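You operate a simulated robot arm through the tools that you are given. There is no shell and no other tool. Be economical: measure what you need, move in short steps, check, and stop when the job is done.

Carry out the task below with a simulated two-armed robot. There is one attempt and no reset: what you move stays moved.

## Task
Pick up the bottle marked sealer with one hand, pass it to the other hand and put it on the squaring plate. Put the box tube with the orange stripe on the oblong steel plate. Put the thick plate with yellow edges on top of the steel plate with the white grip. Open the pins drawer of the tool chest, fetch the dark hinge pin with the cream cap from the inside of the pins drawer of the tool chest and stand it on the small steel plate, then shut the drawer. Take the large yellow block and leave it on the top of the low dark cabinet. Open the lift-up door marked sundries. Do these in any order. Set down upright: bottle marked sealer, dark hinge pin with the cream cap, large yellow block.

Only the result counts: the job must be done as asked and must still hold three seconds after the hand-in. Knocking over, shifting, dropping, spilling or breaking anything else fails it. A push-on lid holds only when it is set on centred and level and pressed home; a screw cap is set on level and turned clockwise until tight.

## Robot
Two 6-joint arms with two-finger grippers on one trunk, on a base that drives. Base frame: it is fixed to the floor where the robot stands at the start and does not move with it; the origin is under the middle of the robot, x ahead of it, y to its left, z up. Units: m, rad, N and s.
The left shoulder is at the start at [0.03, 0.178, 0.963], the right one opposite. With the tool pointing down near the work surface each hand reaches from about 0.58 to 0.72 m from the robot's upright axis, wherever it stands, measured 20 degrees to its own side. Places, roughly: bottle marked sealer [0.5, 0, 0.75]; box tube with the orange stripe (5x6x5 cm) [1.7, 1.5, 0.9]; dark hinge pin with the cream cap (3x3x6 cm) [9.3, 0.5, 0.8]; large yellow block [-1.25, 1.25, 1]; lift-up door marked sundries [9.3, -0.4, 1.8]; oblong steel plate (12x9x1 cm) [1.3, 1.5, 0.9]; pins drawer of the tool chest [9.3, 0.4, 0.8]; small steel plate (5x5x2 cm) [6.6, 1, 0.9]; squaring plate [2.3, 1.4, 0.9]; steel plate with the white grip (13x10x3 cm) [-0.6, 3.3, 0.6]; thick plate with yellow edges (8x6x2 cm) [-1.4, -0.7, 0.9]; top of the low dark cabinet [0.6, -1.5, 0.9]. Payload 2.54 kg a hand.
Tool frame (each hand has its own): the origin (TCP) lies between the finger pads and is the grasp point; the fingertips stand 0.03 m ahead of it; z points along the fingers, y is the line along which they close. Largest opening 0.116 m; the body of the gripper starts 0.095 m behind the TCP.
Orientation is that of the tool frame in the base frame, as a unit quaternion [w, x, y, z]. With the fingers straight down and closing along the base's y, the tool's x points along the base's -x, its y along +y and its z along -z.

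## Interface
- The arms move only by the tool move_arm. It takes "left_deltas", "right_deltas" or both (then of equal length, played together; a hand with none holds still); each is a list of rows, each an object of numbers (a shift or turn left out is 0, a gripper value left out holds the last): "fingers": the gripper command, from -1 (fully open) to 1 (shut), values between in proportion; "tx", "ty", "tz": the shift along the tool's x, y, z in mm; "wx", "wy", "wz": the turn, a rotation vector about the tool's x, y, z in rad. In form: [{"fingers": .., "tx": .., "ty": .., "tz": .., "wx": .., "wy": .., "wz": ..}, ...]. A call has 1 to 10 rows; each row is the pose to reach, as a shift and turn from the pose commanded when the call began, along the tool's axes at that moment. A row lasts 0.2 s, in which the tool goes at most 0.05 m and 0.15 rad; a call with a longer step from one row to the next is refused whole, and so is a gripper value outside its range. Where a pose cannot be reached the arm comes as near as it can. A force on the tool above 40 N (or 10 N above the force at the start of the call, whichever is more), or a blocked arm, ends the call early, and 0.2 s more pass. The fingers move at their own pace (about 0.153 m/s each) and stop on an object; they squeeze with about 40 N. The grip force told is the motor's: it shows also when the fingers shut on nothing. Time passes only in rows, and 0.2 s behind the last, so rows that repeat a pose let the fingers close. The reply holds the time, the measured pose of the TCP, the force on the tool along the base axes, the opening and the grip force, in the units named above and with some noise, with the torque about the TCP (base axes, N m) and any sound that the robot's microphone picked up, and new pictures: "pictures" is both (left out), scene, wrist or none (wrist: the cameras of the hands that moved).
- Cameras (640 x 400 px; columns grow to the right, rows downward): "scene" is now at [0.0406, 0.0026, 1.6768]; the picture's right is [0.01, -1.00, 0.00], its down [-0.82, -0.01, -0.57] and it looks along [0.57, 0.01, -0.82] (base axes); focal length 294 px, centre (320, 200). "left" rides on the left gripper at [0.069, 0.015, -0.122] in its tool frame; the picture's right is [-0.21, 0.98, 0.00], its down [-0.83, -0.18, -0.53] and it looks along [-0.52, -0.11, 0.85] (tool axes); focal length 251 px, centre (320, 200). "right" rides on the right gripper at [0.069, -0.015, -0.122] in its tool frame; the picture's right is [0.21, 0.98, 0.00], its down [-0.83, 0.18, -0.53] and it looks along [-0.52, 0.11, 0.85] (tool axes); focal length 251 px, centre (320, 200).
- slide_trunk(by): slides the trunk up (or, below 0, down) by that many m; the arms and the scene camera ride with it, the base frame stays. It gives what a move gives, with no picture.
- base_move(legs): drives the robot by 1 to 6 legs, each [ahead, left, turn to the left] in m, m and rad, along the robot's own axes; the way and the turn of a leg run together, so that a leg with both is an arc; at most 1.5 m and 3.142 rad a leg. The arms and the cameras ride along, it lands a little off, and it stops where it bumps. It gives what a move gives, and a new picture of the scene camera.
- turn_head(pan, tilt): turns the head with the scene camera to pan (to the left, within 2.496 rad either way) and tilt (down, from -0.506 to 1.204), counted from straight ahead of the robot. It gives what a move gives, and a new picture of the scene camera.
- pixel_to_xyz(camera, pixels): for up to 12 pixels [column, row] of the newest picture of that camera ("zoom" is the newest enlarged one), the place [x, y, z] in the base frame of the surface seen there, good to about 0.002 m. It takes no simulated time.
- inspect(camera, box): a new picture of the part [left, top, right, bottom] of that camera's present view, enlarged. It takes no simulated time.
- job_done(): hands the job in; it is judged then, once.

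Keep the steps short. Do not move on a guess: measure, check each grasp and each placing, and mend mistakes. In all there are 138 turns and 260 pictures (those below and enlarged ones count). Leave the grippers open and the arms clear of the work at the hand-in unless told otherwise, and finish with a single line.

The tools are called after "Call:" as a command line: name --argument value ..., lists and objects as JSON in quotes. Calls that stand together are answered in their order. move_arm: Moves the arms, as the interface text tells. Its arguments: {"type":"object","properties":{"left_deltas":{"type":"array"},"right_deltas":{"type":"array"},"pictures":{"type":"string","enum":["both","scene","wrist","none"]}},"required":[]} The other tools are called the same way: slide_trunk (by) slides the trunk up or down; base_move (legs) drives the base; turn_head (pan, tilt) turns the head that bears the scene camera; pixel_to_xyz (camera, pixels) gives the place of the surface under pixels of a picture; inspect (camera, box) takes an enlarged picture of a part of a camera's view; job_done () hands the job in.

At the start:

```text
time_s: 0.0
left_tcp_pos: [0.5244, 0.1847, 0.9906]
left_orientation: [0.0, 0.001, 1.0, -0.001]
left_wrist_force: [-0.1, -0.5, 1.2]
left_moment: [-0.03, 0.02, 0.01]
left_grip_width: 0.1158
left_grasp_force: 0.0
right_tcp_pos: [0.3916, -0.1737, 0.9622]
right_orientation: [0.0, 0.0, 1.0, -0.001]
right_wrist_force: [-0.6, 0.1, 0.6]
right_moment: [-0.01, -0.01, -0.04]
right_grip_width: 0.116
right_grasp_force: 0.1
trunk travel left (down, up): [-0.175, 0.365]
robot x, y, heading: [-0.0007, -0.0016, 0.001]
head pan, tilt: [0.01, 0.967]
```

scene: 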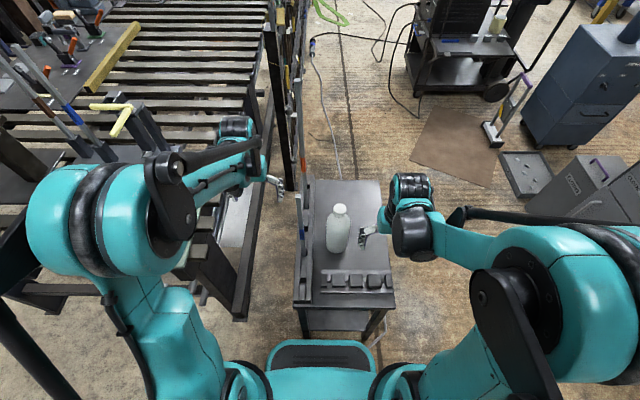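
right: 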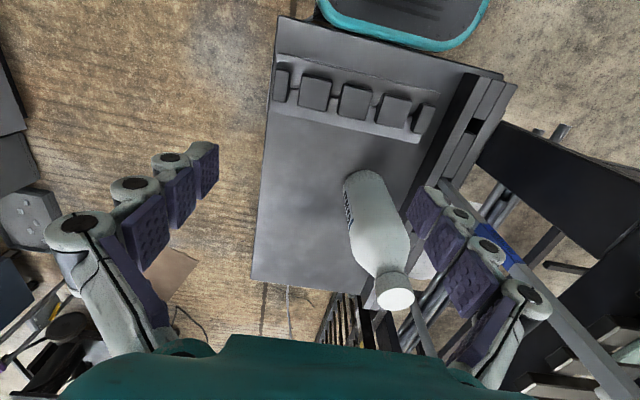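
left: 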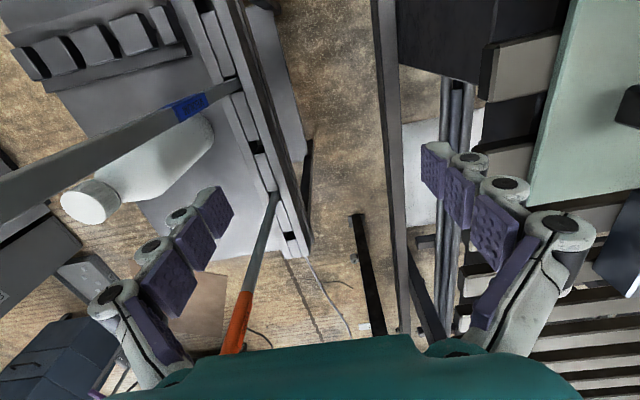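

I see the bottle on the small table at about (339,230) in the scene picture. I'll measure it and its surroundings first.

Call:
pixel_to_xyz --camera "scene" --pixels '[[340, 208], [338, 225], [337, 240], [336, 251], [324, 235], [351, 235], [340, 195], [360, 262], [303, 200], [300, 260], [355, 280], [292, 120]]'

Call:
inspect --camera "scene" --box '[220, 140, 460, 330]'

Call:
turn_head --pan 0.8 --tilt 0.5

```text
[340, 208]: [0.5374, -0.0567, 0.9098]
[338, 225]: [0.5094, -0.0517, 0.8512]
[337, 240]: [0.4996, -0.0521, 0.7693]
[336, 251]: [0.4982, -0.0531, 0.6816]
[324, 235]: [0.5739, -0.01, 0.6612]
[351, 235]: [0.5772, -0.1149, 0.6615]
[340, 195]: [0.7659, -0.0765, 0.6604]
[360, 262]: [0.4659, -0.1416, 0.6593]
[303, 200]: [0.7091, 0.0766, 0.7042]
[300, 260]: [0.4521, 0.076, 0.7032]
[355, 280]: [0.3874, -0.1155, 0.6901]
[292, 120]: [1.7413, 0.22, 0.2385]
```

```text
2.11 times, centred on (340, 235) of scene
```

zoom: 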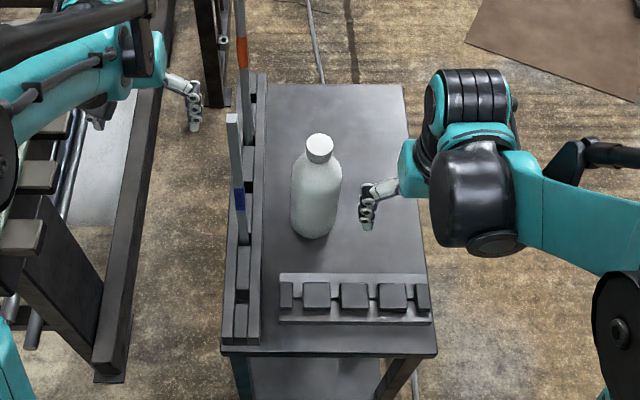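

```text
time_s: 1.1
left_tcp_pos: [0.5239, 0.1839, 0.9901]
left_orientation: [0.0, -0.001, 1.0, 0.0]
left_wrist_force: [0.1, -0.6, 0.0]
left_moment: [0.0, 0.02, -0.01]
left_grip_width: 0.1158
left_grasp_force: 0.1
right_tcp_pos: [0.3922, -0.1741, 0.9631]
right_orientation: [0.0, 0.0, 1.0, -0.001]
right_wrist_force: [-1.0, 0.6, 0.3]
right_moment: [-0.01, 0.02, -0.02]
right_grip_width: 0.116
right_grasp_force: 0.0
trunk travel left (down, up): [-0.175, 0.365]
robot x, y, heading: [-0.0014, 0.0025, 0.003]
head pan, tilt: [0.799, 0.499]
```

scene: 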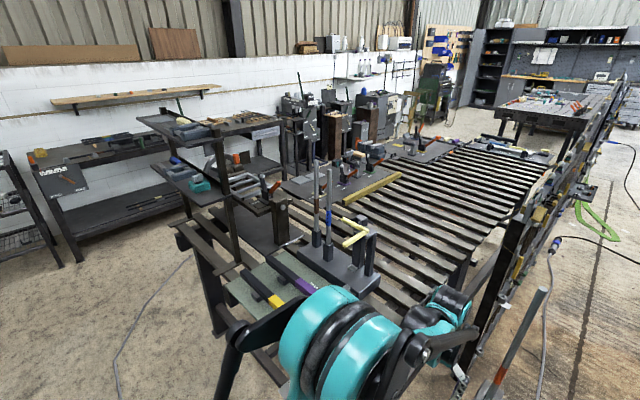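

I see the slatted welding table to the left with a tool rail along its near side. I'll enlarge this view and look around in the other directions.

Call:
inspect --camera "scene" --box '[160, 80, 480, 280]'

Call:
pixel_to_xyz --camera "scene" --pixels '[[350, 180], [300, 185], [430, 148], [500, 150], [445, 200], [330, 250], [270, 200], [270, 270], [550, 190], [420, 250], [520, 250], [400, 170]]'

Call:
turn_head --pan 2.2 --tilt 0.4

Call:
turn_head --pan -0.9 --tilt 0.4

Call:
turn_head --pan -2.4 --tilt 0.4

Call:
turn_head --pan -0.1 --tilt 0.3

```text
2.00 times, centred on (320, 180) of scene
```

zoom: 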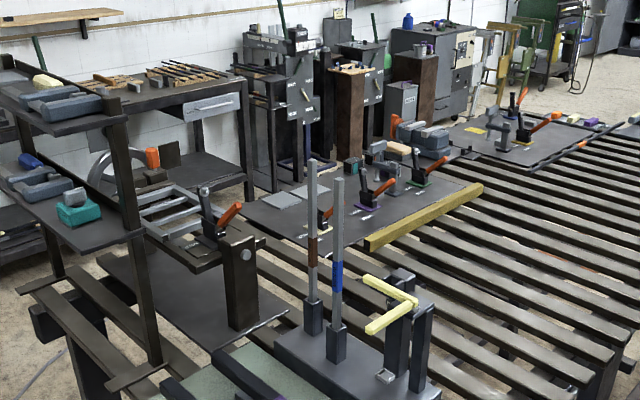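

```text
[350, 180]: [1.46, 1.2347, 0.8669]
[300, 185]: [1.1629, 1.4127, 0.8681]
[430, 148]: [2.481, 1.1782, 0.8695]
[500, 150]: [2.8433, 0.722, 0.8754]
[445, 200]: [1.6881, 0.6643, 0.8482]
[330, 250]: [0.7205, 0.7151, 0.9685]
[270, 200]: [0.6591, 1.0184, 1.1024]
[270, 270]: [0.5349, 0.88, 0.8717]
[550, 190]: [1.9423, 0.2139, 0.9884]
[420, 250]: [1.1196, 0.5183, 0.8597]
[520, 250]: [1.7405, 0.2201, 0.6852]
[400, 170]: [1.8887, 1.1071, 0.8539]
```

```text
time_s: 2.7
left_tcp_pos: [0.5234, 0.1832, 0.9909]
left_orientation: [0.0, 0.0, 1.0, 0.0]
left_wrist_force: [0.3, -0.5, -0.2]
left_moment: [0.0, -0.01, -0.02]
left_grip_width: 0.1161
left_grasp_force: 0.1
right_tcp_pos: [0.3931, -0.174, 0.9621]
right_orientation: [0.0, 0.0, 1.0, 0.0]
right_wrist_force: [0.5, -0.3, 0.9]
right_moment: [-0.02, -0.03, 0.01]
right_grip_width: 0.1163
right_grasp_force: 0.1
trunk travel left (down, up): [-0.175, 0.365]
robot x, y, heading: [0.0006, 0.0007, -0.003]
head pan, tilt: [2.201, 0.4]
```

scene: 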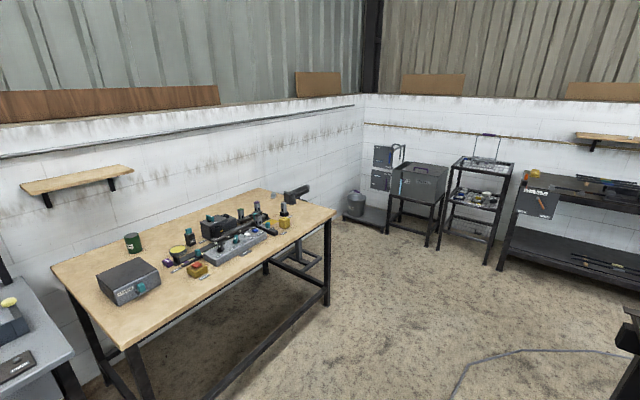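

```text
time_s: 5.3
left_tcp_pos: [0.5236, 0.1838, 0.9901]
left_orientation: [0.0, 0.0, 1.0, 0.0]
left_wrist_force: [-0.6, -0.2, -0.6]
left_moment: [0.03, 0.01, -0.02]
left_grip_width: 0.116
left_grasp_force: 0.0
right_tcp_pos: [0.3926, -0.1738, 0.9626]
right_orientation: [0.0, -0.001, 1.0, 0.0]
right_wrist_force: [-0.2, 0.1, -0.6]
right_moment: [0.0, -0.01, -0.01]
right_grip_width: 0.1159
right_grasp_force: 0.1
trunk travel left (down, up): [-0.175, 0.365]
robot x, y, heading: [0.0025, -0.0027, -0.004]
head pan, tilt: [-0.901, 0.4]
```

scene: 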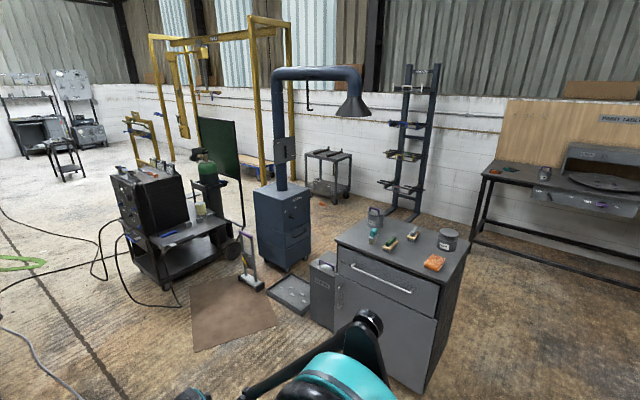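

```text
time_s: 6.9
left_tcp_pos: [0.5237, 0.184, 0.99]
left_orientation: [0.0, 0.0, 1.0, 0.0]
left_wrist_force: [-0.4, 0.2, -0.1]
left_moment: [-0.01, -0.03, 0.04]
left_grip_width: 0.116
left_grasp_force: 0.1
right_tcp_pos: [0.3934, -0.1738, 0.9631]
right_orientation: [0.0, 0.0, 1.0, -0.001]
right_wrist_force: [0.0, 0.8, 0.3]
right_moment: [-0.02, 0.02, 0.0]
right_grip_width: 0.1157
right_grasp_force: 0.0
trunk travel left (down, up): [-0.175, 0.365]
robot x, y, heading: [0.002, 0.0017, 0.001]
head pan, tilt: [-2.4, 0.4]
```

scene: 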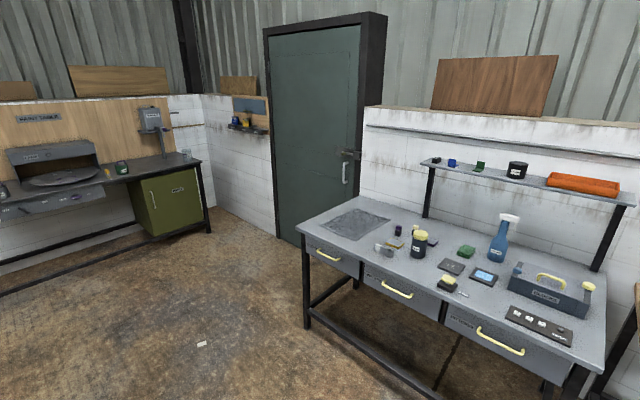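

```text
time_s: 9.1
left_tcp_pos: [0.5236, 0.1847, 0.99]
left_orientation: [0.0, 0.0, 1.0, 0.0]
left_wrist_force: [-0.2, 0.8, -0.4]
left_moment: [0.05, 0.03, -0.01]
left_grip_width: 0.1161
left_grasp_force: 0.0
right_tcp_pos: [0.3924, -0.1739, 0.9625]
right_orientation: [0.0, 0.001, 1.0, 0.0]
right_wrist_force: [0.0, 0.3, 1.1]
right_moment: [0.0, 0.02, -0.03]
right_grip_width: 0.1158
right_grasp_force: 0.0
trunk travel left (down, up): [-0.175, 0.365]
robot x, y, heading: [0.0002, -0.0024, 0.002]
head pan, tilt: [-0.099, 0.3]
```

scene: 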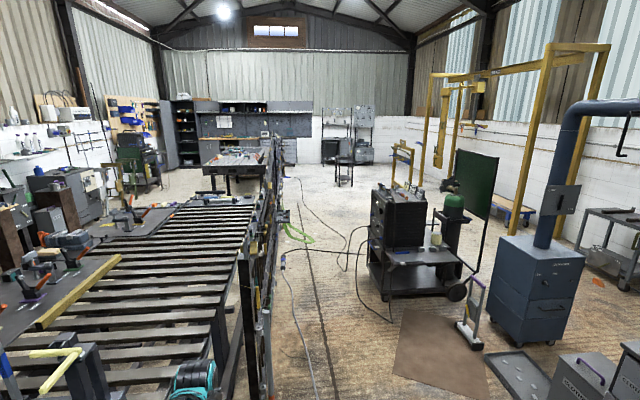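

The layout is becoming clear. I need to know where the robot can stand behind the welding table, so I'll look that way again and measure.

Call:
turn_head --pan 1.0 --tilt 0.45

Call:
inspect --camera "scene" --box '[240, 60, 560, 260]'

```text
time_s: 10.4
left_tcp_pos: [0.5232, 0.1842, 0.9908]
left_orientation: [0.0, 0.0, 1.0, 0.0]
left_wrist_force: [0.1, 1.0, -0.1]
left_moment: [-0.04, -0.03, 0.01]
left_grip_width: 0.116
left_grasp_force: 0.0
right_tcp_pos: [0.3917, -0.173, 0.9625]
right_orientation: [0.0, 0.0, 1.0, 0.0]
right_wrist_force: [-0.2, 0.2, 0.9]
right_moment: [-0.03, -0.03, 0.01]
right_grip_width: 0.1161
right_grasp_force: 0.0
trunk travel left (down, up): [-0.175, 0.365]
robot x, y, heading: [-0.0005, 0.0004, 0.001]
head pan, tilt: [1.0, 0.45]
```

scene: 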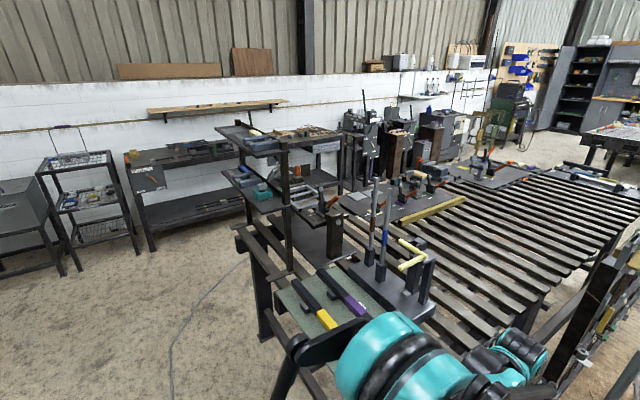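

```text
2.00 times, centred on (400, 160) of scene
```

zoom: 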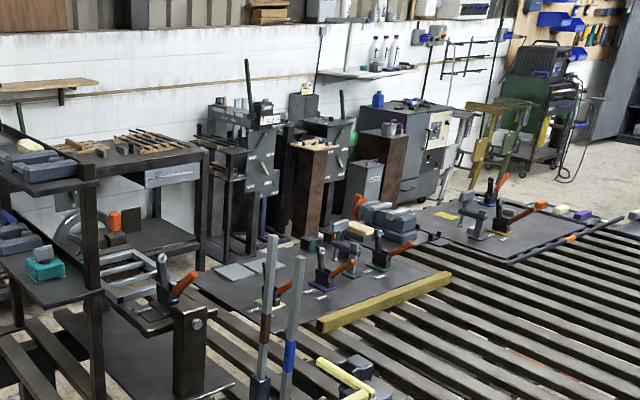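

I'll measure plates, table edges and the machines behind through the zoomed picture.

Call:
pixel_to_xyz --camera "zoom" --pixels '[[235, 270], [265, 263], [312, 240], [375, 213], [400, 228], [200, 280], [225, 260], [450, 213], [430, 205], [570, 207], [582, 214], [220, 240]]'

Call:
pixel_to_xyz --camera "zoom" --pixels '[[505, 235], [480, 225], [245, 150], [305, 200], [175, 220], [370, 180], [420, 190], [560, 250], [330, 325], [195, 395], [550, 210], [515, 200]]'

Call:
pixel_to_xyz --camera "scene" --pixels '[[240, 225], [262, 335], [300, 130], [340, 170], [130, 155], [145, 250], [205, 220], [240, 200], [60, 270], [75, 160], [230, 260], [90, 200]]'

```text
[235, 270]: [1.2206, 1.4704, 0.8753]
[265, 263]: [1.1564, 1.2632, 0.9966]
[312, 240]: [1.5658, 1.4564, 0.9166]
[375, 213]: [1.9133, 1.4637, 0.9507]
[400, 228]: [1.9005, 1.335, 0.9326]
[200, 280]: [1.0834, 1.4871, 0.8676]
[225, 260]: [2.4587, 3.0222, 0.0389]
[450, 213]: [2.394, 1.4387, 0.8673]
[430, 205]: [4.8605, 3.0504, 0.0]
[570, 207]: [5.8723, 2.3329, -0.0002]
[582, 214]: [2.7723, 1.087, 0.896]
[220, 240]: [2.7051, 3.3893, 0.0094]
```

```text
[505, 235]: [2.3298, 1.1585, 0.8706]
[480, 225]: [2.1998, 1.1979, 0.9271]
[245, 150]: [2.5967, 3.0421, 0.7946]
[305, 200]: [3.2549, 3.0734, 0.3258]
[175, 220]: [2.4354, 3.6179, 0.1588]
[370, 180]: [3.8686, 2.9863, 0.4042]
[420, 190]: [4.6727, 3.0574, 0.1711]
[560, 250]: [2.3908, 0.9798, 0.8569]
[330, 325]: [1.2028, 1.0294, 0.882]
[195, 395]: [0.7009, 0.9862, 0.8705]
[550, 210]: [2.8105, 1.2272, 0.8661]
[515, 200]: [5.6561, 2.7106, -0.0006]
```

```text
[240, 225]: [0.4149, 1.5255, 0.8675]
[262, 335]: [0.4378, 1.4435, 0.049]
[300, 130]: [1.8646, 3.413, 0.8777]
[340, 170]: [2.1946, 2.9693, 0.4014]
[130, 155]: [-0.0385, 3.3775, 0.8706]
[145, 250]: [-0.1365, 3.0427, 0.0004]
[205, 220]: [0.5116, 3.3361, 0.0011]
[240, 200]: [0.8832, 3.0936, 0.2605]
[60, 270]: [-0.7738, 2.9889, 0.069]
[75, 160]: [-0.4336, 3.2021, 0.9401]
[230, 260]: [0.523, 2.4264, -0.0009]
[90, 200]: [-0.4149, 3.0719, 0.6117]
```

Corridor behind the table (y 1.55 to 2.95) is free for standing. Now back to the bottle: I'll face the head to it and measure the rods on the small table next to it.

Call:
turn_head --pan 0.0 --tilt 0.95

Call:
pixel_to_xyz --camera "scene" --pixels '[[305, 243], [306, 240], [300, 200], [296, 150], [297, 170], [290, 100], [303, 220], [320, 275], [300, 300], [393, 300], [340, 188], [343, 206]]'

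Call:
inspect --camera "scene" --box '[250, 80, 400, 330]'

```text
time_s: 11.7
left_tcp_pos: [0.5228, 0.1833, 0.9907]
left_orientation: [0.001, 0.0, 1.0, 0.0]
left_wrist_force: [-0.1, 0.3, 0.9]
left_moment: [-0.01, 0.03, 0.03]
left_grip_width: 0.116
left_grasp_force: 0.0
right_tcp_pos: [0.3933, -0.1739, 0.9616]
right_orientation: [0.0, 0.001, 1.0, 0.0]
right_wrist_force: [0.9, 0.1, 0.4]
right_moment: [-0.02, -0.01, 0.01]
right_grip_width: 0.1162
right_grasp_force: 0.1
trunk travel left (down, up): [-0.175, 0.365]
robot x, y, heading: [-0.003, -0.0002, 0.003]
head pan, tilt: [0.0, 0.949]
```

scene: 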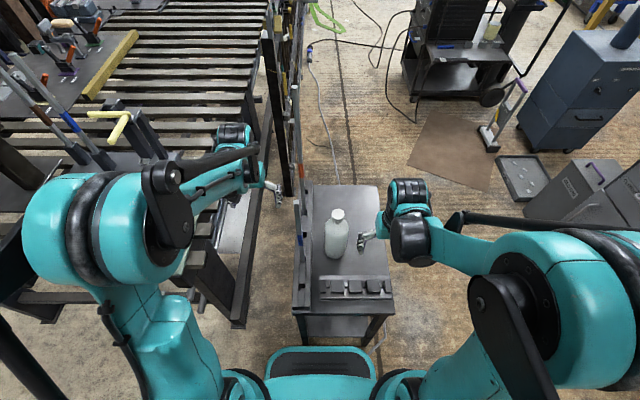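

```text
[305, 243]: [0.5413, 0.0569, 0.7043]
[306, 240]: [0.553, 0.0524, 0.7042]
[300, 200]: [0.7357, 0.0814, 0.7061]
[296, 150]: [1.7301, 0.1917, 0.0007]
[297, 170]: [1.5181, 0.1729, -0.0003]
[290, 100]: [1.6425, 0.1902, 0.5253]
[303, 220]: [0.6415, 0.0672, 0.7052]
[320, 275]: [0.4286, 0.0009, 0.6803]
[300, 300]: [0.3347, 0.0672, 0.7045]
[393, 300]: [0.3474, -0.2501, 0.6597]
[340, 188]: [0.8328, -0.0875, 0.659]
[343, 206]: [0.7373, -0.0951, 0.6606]
```

```text
1.60 times, centred on (325, 205) of scene
```

zoom: 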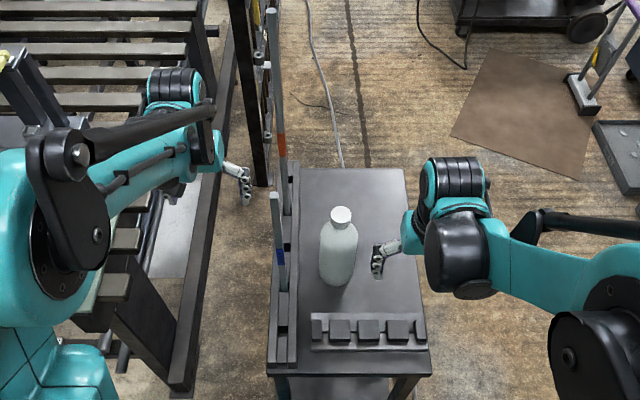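

The rods stand in the rail left of the bottle. I'll measure their tips and the bottle top from the zoom.

Call:
pixel_to_xyz --camera "zoom" --pixels '[[275, 196], [278, 225], [281, 255], [282, 285], [272, 15], [278, 80], [283, 150], [341, 212], [341, 228], [338, 250], [323, 250], [352, 250]]'

```text
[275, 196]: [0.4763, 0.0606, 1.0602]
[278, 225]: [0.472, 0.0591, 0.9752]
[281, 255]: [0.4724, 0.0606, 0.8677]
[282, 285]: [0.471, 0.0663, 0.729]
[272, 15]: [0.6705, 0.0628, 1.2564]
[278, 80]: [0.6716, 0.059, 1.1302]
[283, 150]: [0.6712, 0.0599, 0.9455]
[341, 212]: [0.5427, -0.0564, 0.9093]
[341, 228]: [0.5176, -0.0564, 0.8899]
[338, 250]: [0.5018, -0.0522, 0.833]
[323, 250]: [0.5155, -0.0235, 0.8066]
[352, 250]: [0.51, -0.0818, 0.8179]
```

The rods are upright at (0.48, 0.06) and (0.675, 0.06); the bottle's axis is about (0.54, -0.053), radius 0.042, z 0.66 to 0.91. I'll back up 0.12 m so the right hand can come in with a 30° downward slope.

Call:
base_move --legs '[[-0.12, 0, 0]]'

Call:
move_arm --right_deltas '[{"fingers": -1, "wy": -0.15}, {"wy": -0.3}, {"wy": -0.45}, {"wy": -0.6}, {"wy": -0.75}, {"wy": -0.9}, {"wy": -1.0472}]' --pictures "both"

```text
time_s: 12.9
left_tcp_pos: [0.4036, 0.1846, 0.9913]
left_orientation: [0.0, 0.0, 1.0, 0.0]
left_wrist_force: [-1.5, -0.4, 0.3]
left_moment: [0.01, -0.02, -0.02]
left_grip_width: 0.116
left_grasp_force: 0.0
right_tcp_pos: [0.2742, -0.1733, 0.9621]
right_orientation: [0.001, 0.0, 1.0, -0.001]
right_wrist_force: [0.2, 0.7, 0.0]
right_moment: [-0.01, -0.1, 0.01]
right_grip_width: 0.116
right_grasp_force: 0.0
trunk travel left (down, up): [-0.175, 0.365]
robot x, y, heading: [-0.1172, 0.0039, -0.006]
head pan, tilt: [0.0, 0.949]
```

scene: 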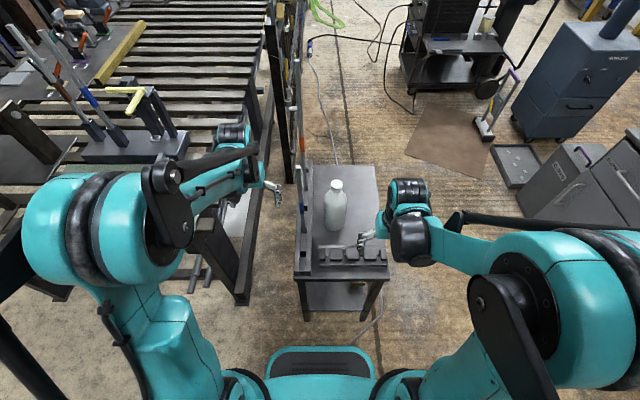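

```text
time_s: 14.7
left_tcp_pos: [0.4051, 0.1843, 0.9912]
left_orientation: [-0.001, 0.001, 1.0, 0.0]
left_wrist_force: [0.1, 0.2, -0.2]
left_moment: [0.01, 0.03, 0.0]
left_grip_width: 0.1161
left_grasp_force: 0.1
right_tcp_pos: [0.314, -0.172, 1.049]
right_orientation: [0.5, 0.0, 0.866, 0.0]
right_wrist_force: [-0.3, -0.5, -0.5]
right_moment: [0.01, -0.02, 0.02]
right_grip_width: 0.1158
right_grasp_force: 0.1
right hand out of reach, approached as far as the arm can: row 5, 6, 7
trunk travel left (down, up): [-0.175, 0.365]
robot x, y, heading: [-0.1172, -0.0023, 0.001]
head pan, tilt: [0.0, 0.949]
stopped in row 7 (right hand): the arm was blocked; the commanded pose is now the measured one
```

scene: 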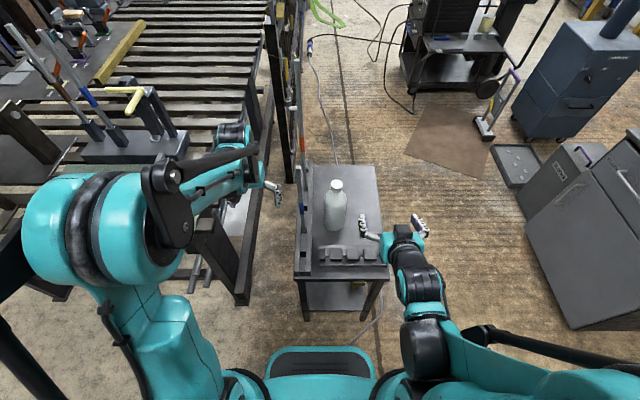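
right: 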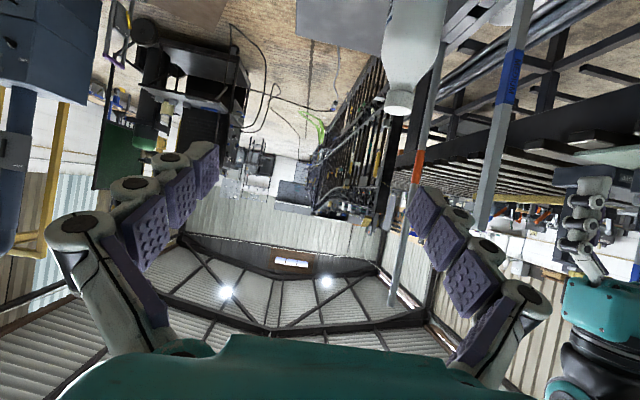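

The hand now slopes 30° down as wanted. I'll move it to 0.13 m before the bottle along the tool's direction.

Call:
move_arm --right_deltas '[{"tx": 21.5, "ty": 17, "tz": 31}, {"tx": 43, "ty": 34, "tz": 62}, {"tx": 64.5, "ty": 51, "tz": 93}, {"tx": 86, "ty": 68, "tz": 124}, {"tx": 107.5, "ty": 85, "tz": 155}, {"tx": 129, "ty": 102, "tz": 186}, {"tx": 150.5, "ty": 119, "tz": 217}]' --pictures "both"

```text
time_s: 16.3
left_tcp_pos: [0.4073, 0.1859, 0.9894]
left_orientation: [-0.001, 0.0, 1.0, 0.0]
left_wrist_force: [0.6, 0.0, -0.5]
left_moment: [-0.03, 0.07, 0.0]
left_grip_width: 0.1157
left_grasp_force: 0.0
right_tcp_pos: [0.5381, -0.0082, 0.9092]
right_orientation: [0.497, 0.0, 0.868, 0.0]
right_wrist_force: [0.9, 0.0, 0.2]
right_moment: [0.02, 0.01, -0.05]
right_grip_width: 0.1155
right_grasp_force: 0.1
right hand out of reach, approached as far as the arm can: row 1, 2, 3, 4, 5, 6, 7
trunk travel left (down, up): [-0.175, 0.365]
robot x, y, heading: [-0.1154, -0.0016, -0.002]
head pan, tilt: [0.0, 0.949]
```

scene: 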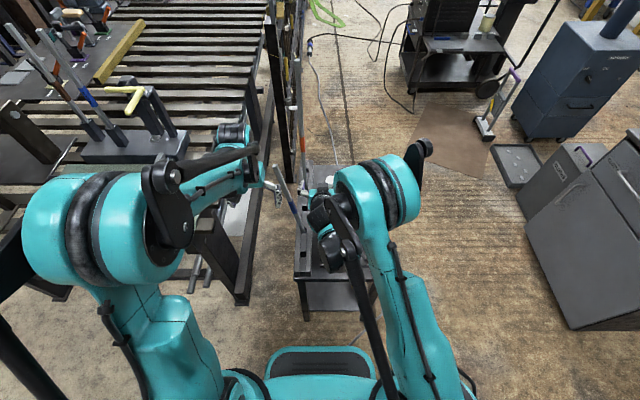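
right: 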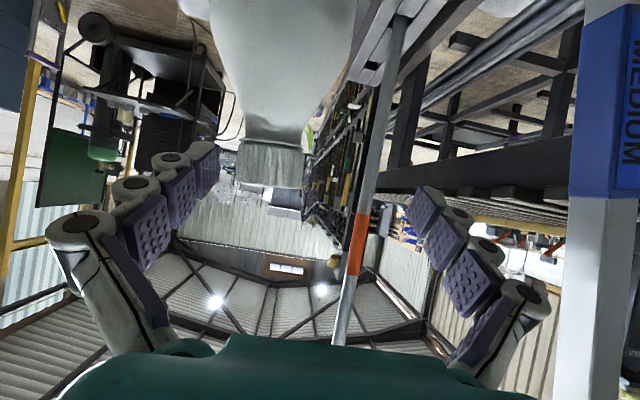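

The arm couldn't follow and drifted left, towards the blue-banded rod. I need to see whether that rod got pushed.

Call:
inspect --camera "scene" --box '[250, 120, 400, 280]'

Call:
pixel_to_xyz --camera "zoom" --pixels '[[105, 190], [125, 220], [150, 250], [180, 290], [215, 130], [215, 300]]'

```text
2.50 times, centred on (325, 200) of scene
```

zoom: 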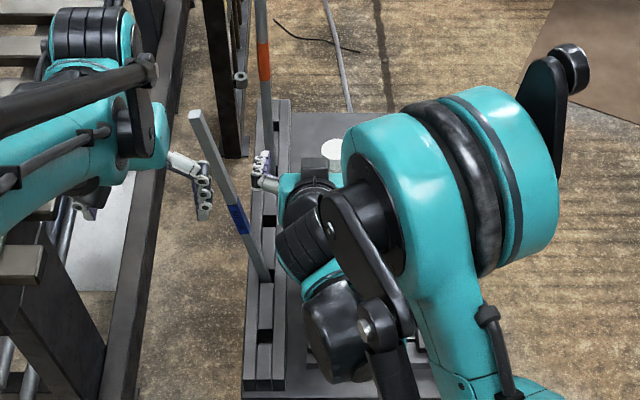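

```text
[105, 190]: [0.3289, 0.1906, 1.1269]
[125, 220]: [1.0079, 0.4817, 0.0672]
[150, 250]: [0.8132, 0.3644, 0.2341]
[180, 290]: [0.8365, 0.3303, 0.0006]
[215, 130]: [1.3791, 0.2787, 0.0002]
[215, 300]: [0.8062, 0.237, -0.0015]
```

The rod leans left against the gripper. I'll move the hand straight right (‑y) to free it and see whether it comes back.

Call:
pixel_to_xyz --camera "zoom" --pixels '[[195, 118], [215, 165], [228, 195], [240, 222], [255, 258], [263, 275]]'

Call:
move_arm --right_deltas '[{"ty": -20}, {"ty": -40}, {"ty": -60}, {"ty": -60}]' --pictures "scene"

```text
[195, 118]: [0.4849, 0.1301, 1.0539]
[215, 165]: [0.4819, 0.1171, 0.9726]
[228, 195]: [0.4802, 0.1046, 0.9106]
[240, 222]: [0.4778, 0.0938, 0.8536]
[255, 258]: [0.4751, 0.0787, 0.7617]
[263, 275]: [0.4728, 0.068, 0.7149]
```

```text
time_s: 17.3
left_tcp_pos: [0.4042, 0.1854, 0.991]
left_orientation: [0.0, -0.001, 1.0, 0.0]
left_wrist_force: [-0.3, 0.5, 0.9]
left_moment: [-0.01, -0.02, 0.01]
left_grip_width: 0.1157
left_grasp_force: 0.1
right_tcp_pos: [0.5464, -0.0643, 0.9219]
right_orientation: [0.5, 0.0, 0.866, 0.0]
right_wrist_force: [-0.9, -0.6, -0.7]
right_moment: [0.02, 0.03, -0.02]
right_grip_width: 0.1159
right_grasp_force: 0.1
right hand out of reach, approached as far as the arm can: row 1, 2, 3, 4
trunk travel left (down, up): [-0.175, 0.365]
robot x, y, heading: [-0.1175, -0.0018, 0.001]
head pan, tilt: [0.0, 0.949]
```

scene: 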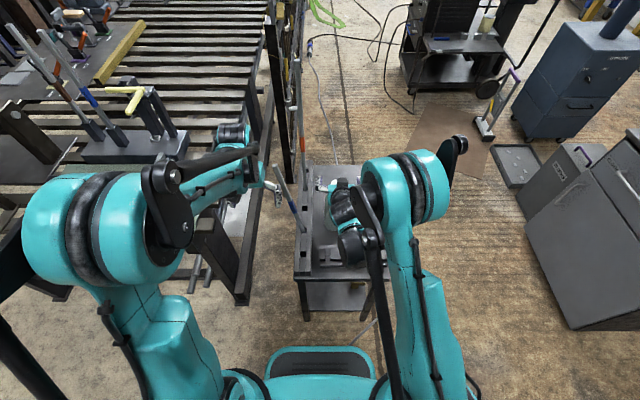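

The rod is friction-held and stays leaning (top at y 0.130 instead of 0.061). I'll raise the right hand off the bottle first, and bring the closed left hand beside the rod's left, ready to push it back.

Call:
move_arm --right_deltas '[{"tx": -26, "tz": -15}, {"tx": -52, "tz": -30}, {"tx": -78, "tz": -45}, {"tx": -104, "tz": -60}, {"tx": -104, "tz": -60}]' --left_deltas '[{"fingers": 1}, {"fingers": 1}, {"tx": -27}, {"tx": -54}, {"tx": -80}]' --pictures "both"

```text
time_s: 18.5
left_tcp_pos: [0.4875, 0.1852, 0.9895]
left_orientation: [-0.001, -0.001, 1.0, 0.0]
left_wrist_force: [-0.1, -0.2, 0.4]
left_moment: [0.01, 0.03, 0.0]
left_grip_width: 0.0001
left_grasp_force: 28.8
right_tcp_pos: [0.5482, -0.0634, 1.043]
right_orientation: [0.5, 0.0, 0.866, 0.0]
right_wrist_force: [0.3, -0.1, -0.2]
right_moment: [0.0, -0.02, -0.02]
right_grip_width: 0.1158
right_grasp_force: 0.0
trunk travel left (down, up): [-0.175, 0.365]
robot x, y, heading: [-0.1149, 0.0018, 0.003]
head pan, tilt: [0.0, 0.949]
```

scene: 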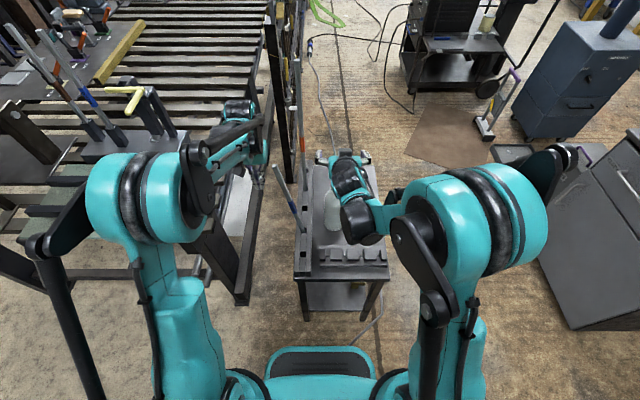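
right: 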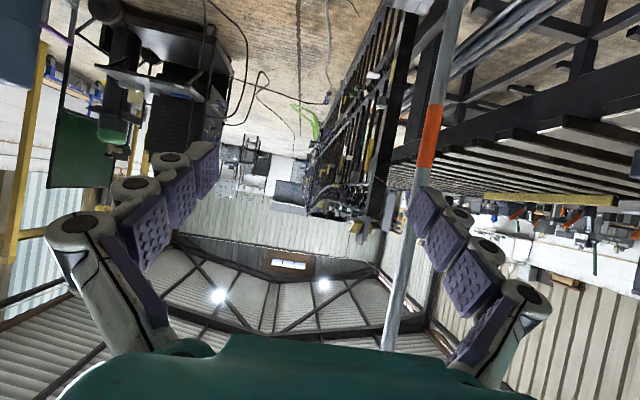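
left: 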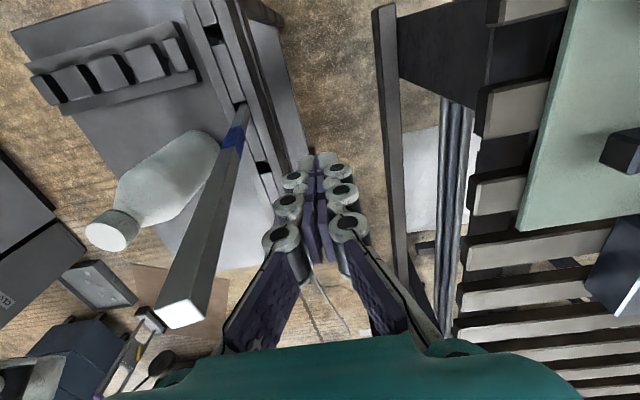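

The left camera shows the rod at left of the closed fingers. I'll raise the left hand 50 mm so only the fingertips meet the rod, and push right to y ≈ 0.105.

Call:
move_arm --left_deltas '[{"tz": -45}, {"tz": -50, "ty": -20}, {"tz": -50, "ty": -40}, {"tz": -50, "ty": -60}, {"tz": -50, "ty": -70}, {"tz": -50, "ty": -80}]' --pictures "both"

Call:
inspect --camera "scene" --box '[250, 140, 350, 240]'

```text
time_s: 19.9
left_tcp_pos: [0.4847, 0.1031, 1.042]
left_orientation: [0.001, 0.0, 1.0, 0.0]
left_wrist_force: [-0.1, 0.3, 0.0]
left_moment: [0.04, -0.03, 0.04]
left_grip_width: 0.0
left_grasp_force: 28.3
right_tcp_pos: [0.547, -0.064, 1.0421]
right_orientation: [0.501, 0.0, 0.866, 0.001]
right_wrist_force: [-0.6, 0.0, -0.2]
right_moment: [-0.01, -0.02, 0.02]
right_grip_width: 0.1158
right_grasp_force: 0.0
trunk travel left (down, up): [-0.175, 0.365]
robot x, y, heading: [-0.1213, -0.0029, 0.002]
head pan, tilt: [0.0, 0.949]
```

scene: 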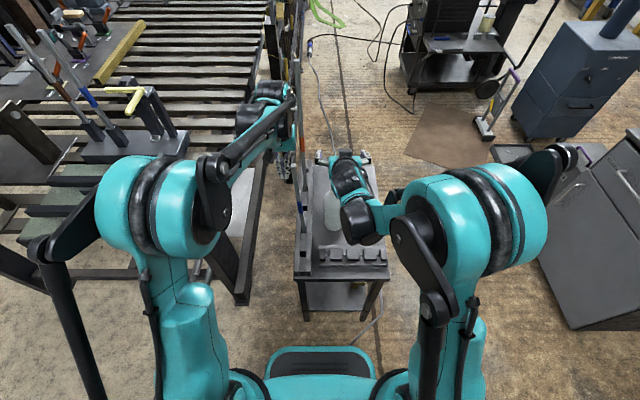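
left: 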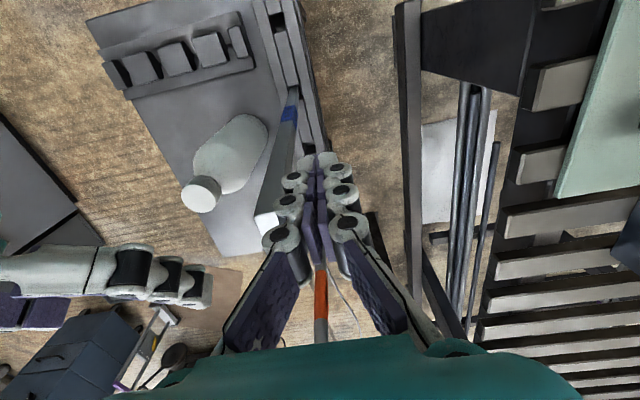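

```text
4.00 times, centred on (300, 190) of scene
```

zoom: 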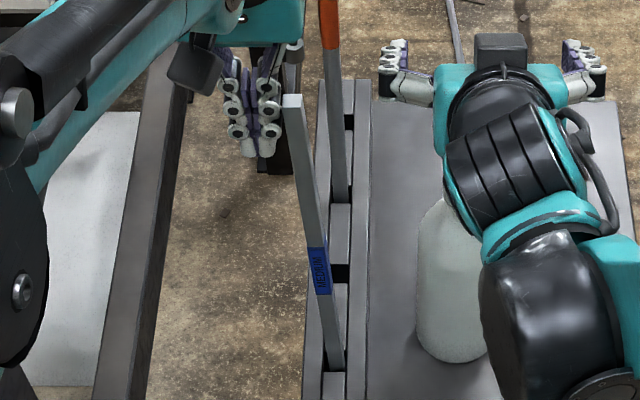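

The rod follows (top at zoom (292,102)). I'll measure how far it leans now.

Call:
pixel_to_xyz --camera "zoom" --pixels '[[293, 104], [300, 150], [310, 215], [322, 290], [332, 350], [327, 10], [334, 60], [340, 180]]'

```text
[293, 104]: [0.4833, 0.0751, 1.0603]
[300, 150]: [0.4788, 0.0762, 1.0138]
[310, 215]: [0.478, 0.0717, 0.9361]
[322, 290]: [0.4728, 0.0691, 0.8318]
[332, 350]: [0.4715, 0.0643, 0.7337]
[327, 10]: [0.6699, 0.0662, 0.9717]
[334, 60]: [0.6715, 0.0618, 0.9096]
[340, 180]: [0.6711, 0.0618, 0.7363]
```

The rod's top is at y 0.075 against the original 0.061; another 14 mm of push remains.

Call:
move_arm --left_deltas '[{"ty": -7}, {"ty": -14}, {"ty": -14}]' --pictures "none"

Call:
inspect --camera "scene" --box '[250, 140, 350, 240]'

```text
time_s: 20.7
left_tcp_pos: [0.4853, 0.0904, 1.0411]
left_orientation: [-0.001, 0.0, 1.0, 0.0]
left_wrist_force: [-0.1, -1.4, -0.3]
left_moment: [0.0, 0.03, -0.01]
left_grip_width: 0.0
left_grasp_force: 28.7
right_tcp_pos: [0.5465, -0.0639, 1.0437]
right_orientation: [0.501, -0.001, 0.866, 0.001]
right_wrist_force: [0.0, 0.3, -0.2]
right_moment: [0.02, 0.01, -0.01]
right_grip_width: 0.1157
right_grasp_force: 0.1
trunk travel left (down, up): [-0.175, 0.365]
robot x, y, heading: [-0.1157, 0.0037, 0.001]
head pan, tilt: [0.0, 0.949]
```

```text
4.00 times, centred on (300, 190) of scene
```

zoom: 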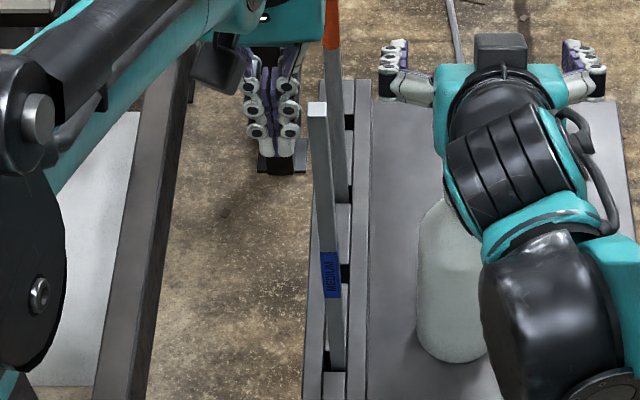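

Call:
pixel_to_xyz --camera "zoom" --pixels '[[317, 110], [321, 150], [326, 215], [332, 290], [337, 350], [450, 300]]'

Call:
move_arm --left_deltas '[{"ty": 30}, {"ty": 60}, {"ty": 90}, {"ty": 110, "fingers": -1}, {"ty": 110}]' --pictures "none"

Call:
inspect --camera "scene" --box '[240, 100, 400, 260]'

```text
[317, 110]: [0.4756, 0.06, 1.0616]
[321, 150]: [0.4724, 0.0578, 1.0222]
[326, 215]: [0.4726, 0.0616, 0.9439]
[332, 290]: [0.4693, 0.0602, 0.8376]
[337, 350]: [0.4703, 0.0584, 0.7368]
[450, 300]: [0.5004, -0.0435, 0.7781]
```

```text
time_s: 21.9
left_tcp_pos: [0.4864, 0.1998, 1.04]
left_orientation: [0.0, 0.0, 1.0, 0.0]
left_wrist_force: [-0.4, 0.6, 0.3]
left_moment: [0.01, -0.01, 0.01]
left_grip_width: 0.1159
left_grasp_force: 0.1
right_tcp_pos: [0.5466, -0.0643, 1.0437]
right_orientation: [0.5, -0.001, 0.866, 0.0]
right_wrist_force: [-0.2, -0.5, 0.3]
right_moment: [0.0, -0.03, 0.03]
right_grip_width: 0.1162
right_grasp_force: 0.1
trunk travel left (down, up): [-0.175, 0.365]
robot x, y, heading: [-0.1172, 0.0004, 0.002]
head pan, tilt: [0.0, 0.949]
```

```text
2.50 times, centred on (320, 180) of scene
```

zoom: 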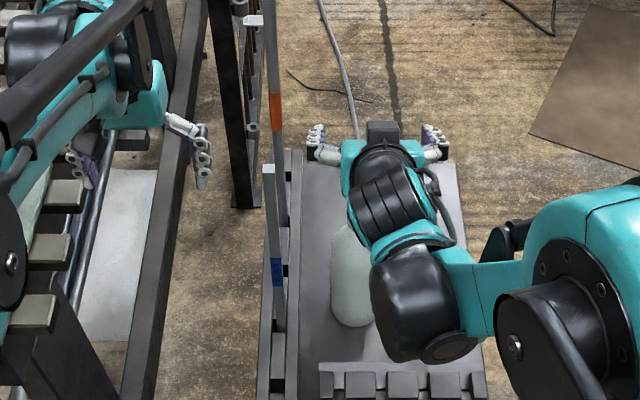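

The rod reads y ≈ 0.060 along its whole length, as at the start. The slope pose needs more distance, so I'll back up another 0.22 m (right hand is above everything).

Call:
base_move --legs '[[-0.23, 0, 0]]'

```text
time_s: 23.6
left_tcp_pos: [0.2538, 0.2008, 1.0416]
left_orientation: [0.001, -0.001, 1.0, 0.001]
left_wrist_force: [0.0, 0.1, 0.4]
left_moment: [-0.01, -0.03, 0.04]
left_grip_width: 0.116
left_grasp_force: 0.2
right_tcp_pos: [0.3169, -0.0632, 1.0446]
right_orientation: [0.501, 0.0, 0.865, -0.001]
right_wrist_force: [-0.4, -0.3, -0.2]
right_moment: [-0.01, 0.02, 0.0]
right_grip_width: 0.1159
right_grasp_force: 0.0
trunk travel left (down, up): [-0.175, 0.365]
robot x, y, heading: [-0.3501, -0.0008, 0.004]
head pan, tilt: [0.0, 0.949]
```

scene: 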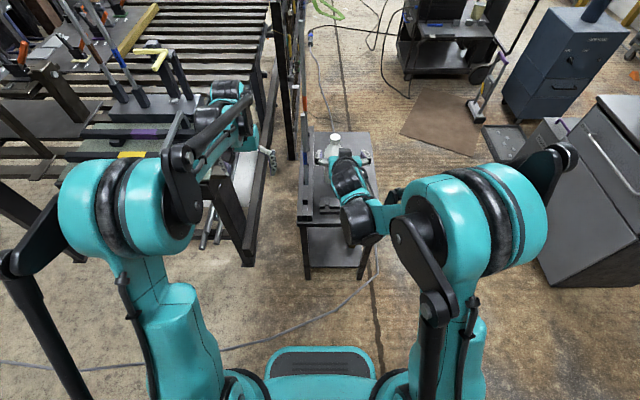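

Now lower the right hand half-way towards the pre-grasp point, watching whether the arm follows.

Call:
move_arm --right_deltas '[{"tx": 25, "ty": 2, "tz": 35}, {"tx": 50, "ty": 3, "tz": 71}, {"tx": 74, "ty": 5, "tz": 106}]' --pictures "none"

```text
time_s: 24.4
left_tcp_pos: [0.256, 0.2013, 1.0397]
left_orientation: [-0.001, -0.002, 1.0, -0.001]
left_wrist_force: [0.1, -0.1, -1.0]
left_moment: [-0.01, 0.09, -0.02]
left_grip_width: 0.1159
left_grasp_force: 0.0
right_tcp_pos: [0.374, -0.0584, 0.9253]
right_orientation: [0.5, -0.001, 0.866, 0.001]
right_wrist_force: [0.0, -0.5, -0.3]
right_moment: [0.0, 0.03, 0.01]
right_grip_width: 0.1159
right_grasp_force: 0.2
trunk travel left (down, up): [-0.175, 0.365]
robot x, y, heading: [-0.3495, 0.0006, 0.005]
head pan, tilt: [0.0, 0.949]
```

It follows. I'll go on to the pre-grasp point.

Call:
move_arm --right_deltas '[{"tx": 24, "ty": 2, "tz": 34}, {"tx": 48, "ty": 3, "tz": 68}, {"tx": 73, "ty": 5, "tz": 103}]' --pictures "both"

```text
time_s: 25.2
left_tcp_pos: [0.2564, 0.2006, 1.0389]
left_orientation: [-0.001, -0.001, 1.0, 0.001]
left_wrist_force: [0.4, 0.0, -0.2]
left_moment: [-0.01, 0.05, 0.02]
left_grip_width: 0.1156
left_grasp_force: 0.0
right_tcp_pos: [0.426, -0.0525, 0.8103]
right_orientation: [0.5, 0.0, 0.866, 0.0]
right_wrist_force: [0.3, 0.6, -0.3]
right_moment: [0.0, -0.02, 0.03]
right_grip_width: 0.1158
right_grasp_force: 0.1
trunk travel left (down, up): [-0.175, 0.365]
robot x, y, heading: [-0.348, 0.0032, 0.0]
head pan, tilt: [0.0, 0.949]
```

scene: 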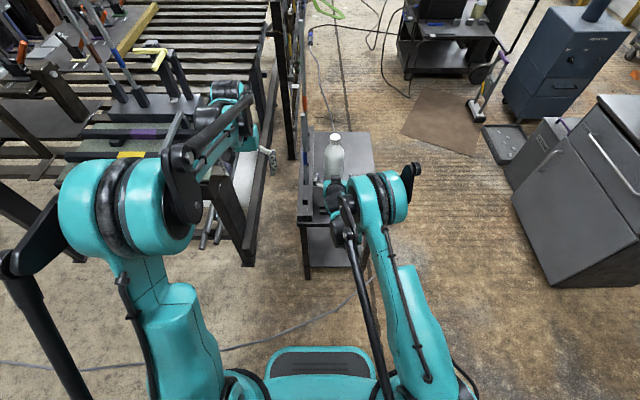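
right: 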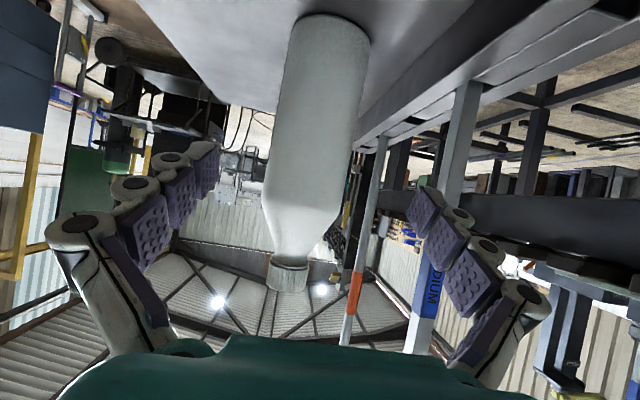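

The bottle lies between the fingers. I'll advance 130 mm along the tool and close.

Call:
move_arm --right_deltas '[{"tz": 40}, {"tz": 80}, {"tz": 110}, {"tz": 129}, {"tz": 129, "fingers": 1}, {"tz": 129}, {"tz": 129}]' --pictures "both"

```text
time_s: 26.8
left_tcp_pos: [0.2539, 0.2009, 1.0405]
left_orientation: [-0.001, -0.001, 1.0, 0.0]
left_wrist_force: [0.1, 0.1, 0.0]
left_moment: [0.0, -0.02, -0.02]
left_grip_width: 0.1157
left_grasp_force: 0.0
right_tcp_pos: [0.5156, -0.056, 0.7735]
right_orientation: [0.501, -0.001, 0.866, 0.0]
right_wrist_force: [4.0, -2.5, 4.9]
right_moment: [-0.53, -0.9, -0.08]
right_grip_width: 0.0779
right_grasp_force: 40.0
right hand out of reach, approached as far as the arm can: row 3, 4, 5, 6, 7
trunk travel left (down, up): [-0.175, 0.365]
robot x, y, heading: [-0.3461, 0.0031, 0.003]
head pan, tilt: [0.0, 0.949]
```

scene: 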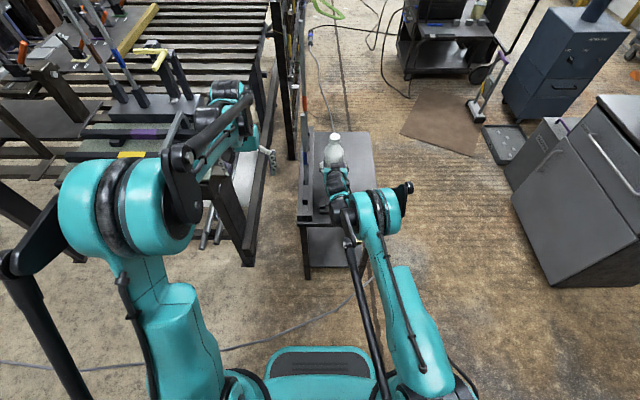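
right: 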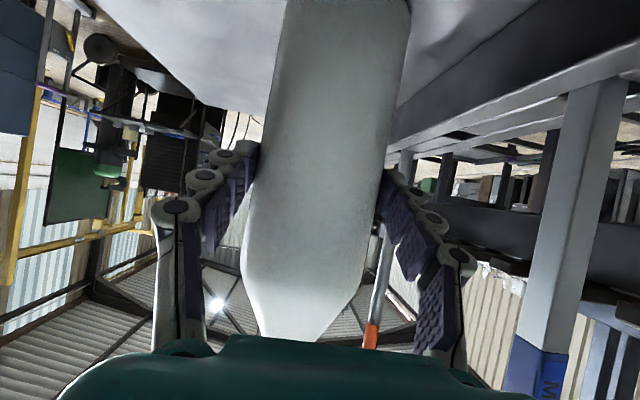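

The grip is 0.078 wide but the fingertips only just pass the bottle's middle (arm at its limit). I'll open, drive forward 25 mm and grip again.

Call:
move_arm --right_deltas '[{"fingers": -1}, {"fingers": -1}, {"fingers": -1}]' --pictures "none"

Call:
base_move --legs '[[0.028, 0, 0]]'

Call:
inspect --camera "right" --box '[0, 0, 640, 400]'

```text
time_s: 27.6
left_tcp_pos: [0.2544, 0.2002, 1.0401]
left_orientation: [0.001, -0.001, 1.0, 0.0]
left_wrist_force: [-0.1, -0.3, -0.4]
left_moment: [0.05, 0.02, 0.02]
left_grip_width: 0.1159
left_grasp_force: 0.1
right_tcp_pos: [0.5165, -0.0546, 0.7733]
right_orientation: [0.5, 0.0, 0.866, 0.0]
right_wrist_force: [-0.6, -0.3, 0.1]
right_moment: [-0.01, -0.03, 0.01]
right_grip_width: 0.1159
right_grasp_force: 0.1
trunk travel left (down, up): [-0.175, 0.365]
robot x, y, heading: [-0.3503, 0.0012, 0.005]
head pan, tilt: [0.0, 0.949]
```

```text
time_s: 28.4
left_tcp_pos: [0.2836, 0.2012, 1.0396]
left_orientation: [-0.001, -0.001, 1.0, 0.0]
left_wrist_force: [-0.1, -0.5, -0.4]
left_moment: [0.0, 0.04, 0.01]
left_grip_width: 0.1161
left_grasp_force: 0.1
right_tcp_pos: [0.544, -0.0541, 0.7694]
right_orientation: [0.499, 0.0, 0.867, 0.0]
right_wrist_force: [-0.3, -0.3, -0.1]
right_moment: [0.0, -0.06, 0.01]
right_grip_width: 0.1161
right_grasp_force: 0.0
trunk travel left (down, up): [-0.175, 0.365]
robot x, y, heading: [-0.3252, -0.0002, -0.0]
head pan, tilt: [0.0, 0.949]
```

scene: 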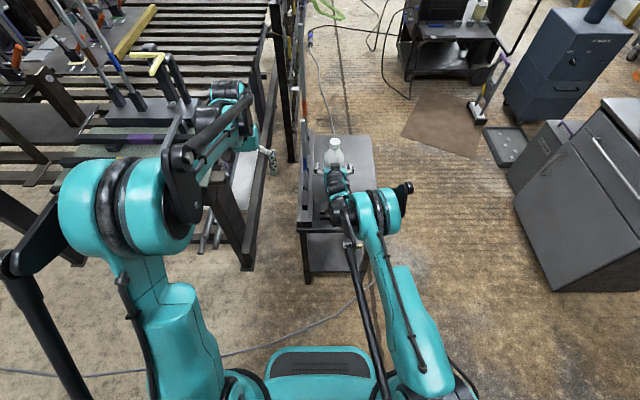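

```text
1.00 times, centred on (320, 200) of right (not enlarged: the box is as wide or as high as the picture)
```

zoom: 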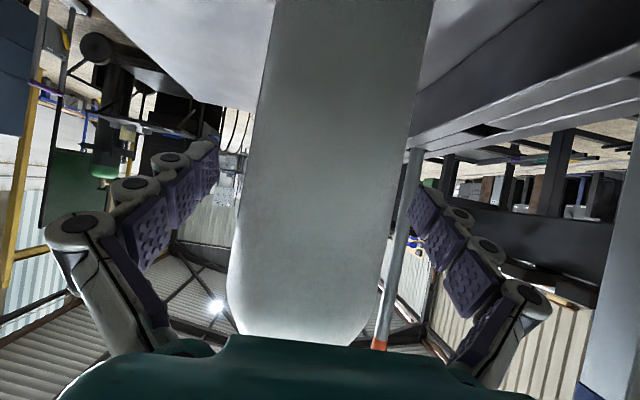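

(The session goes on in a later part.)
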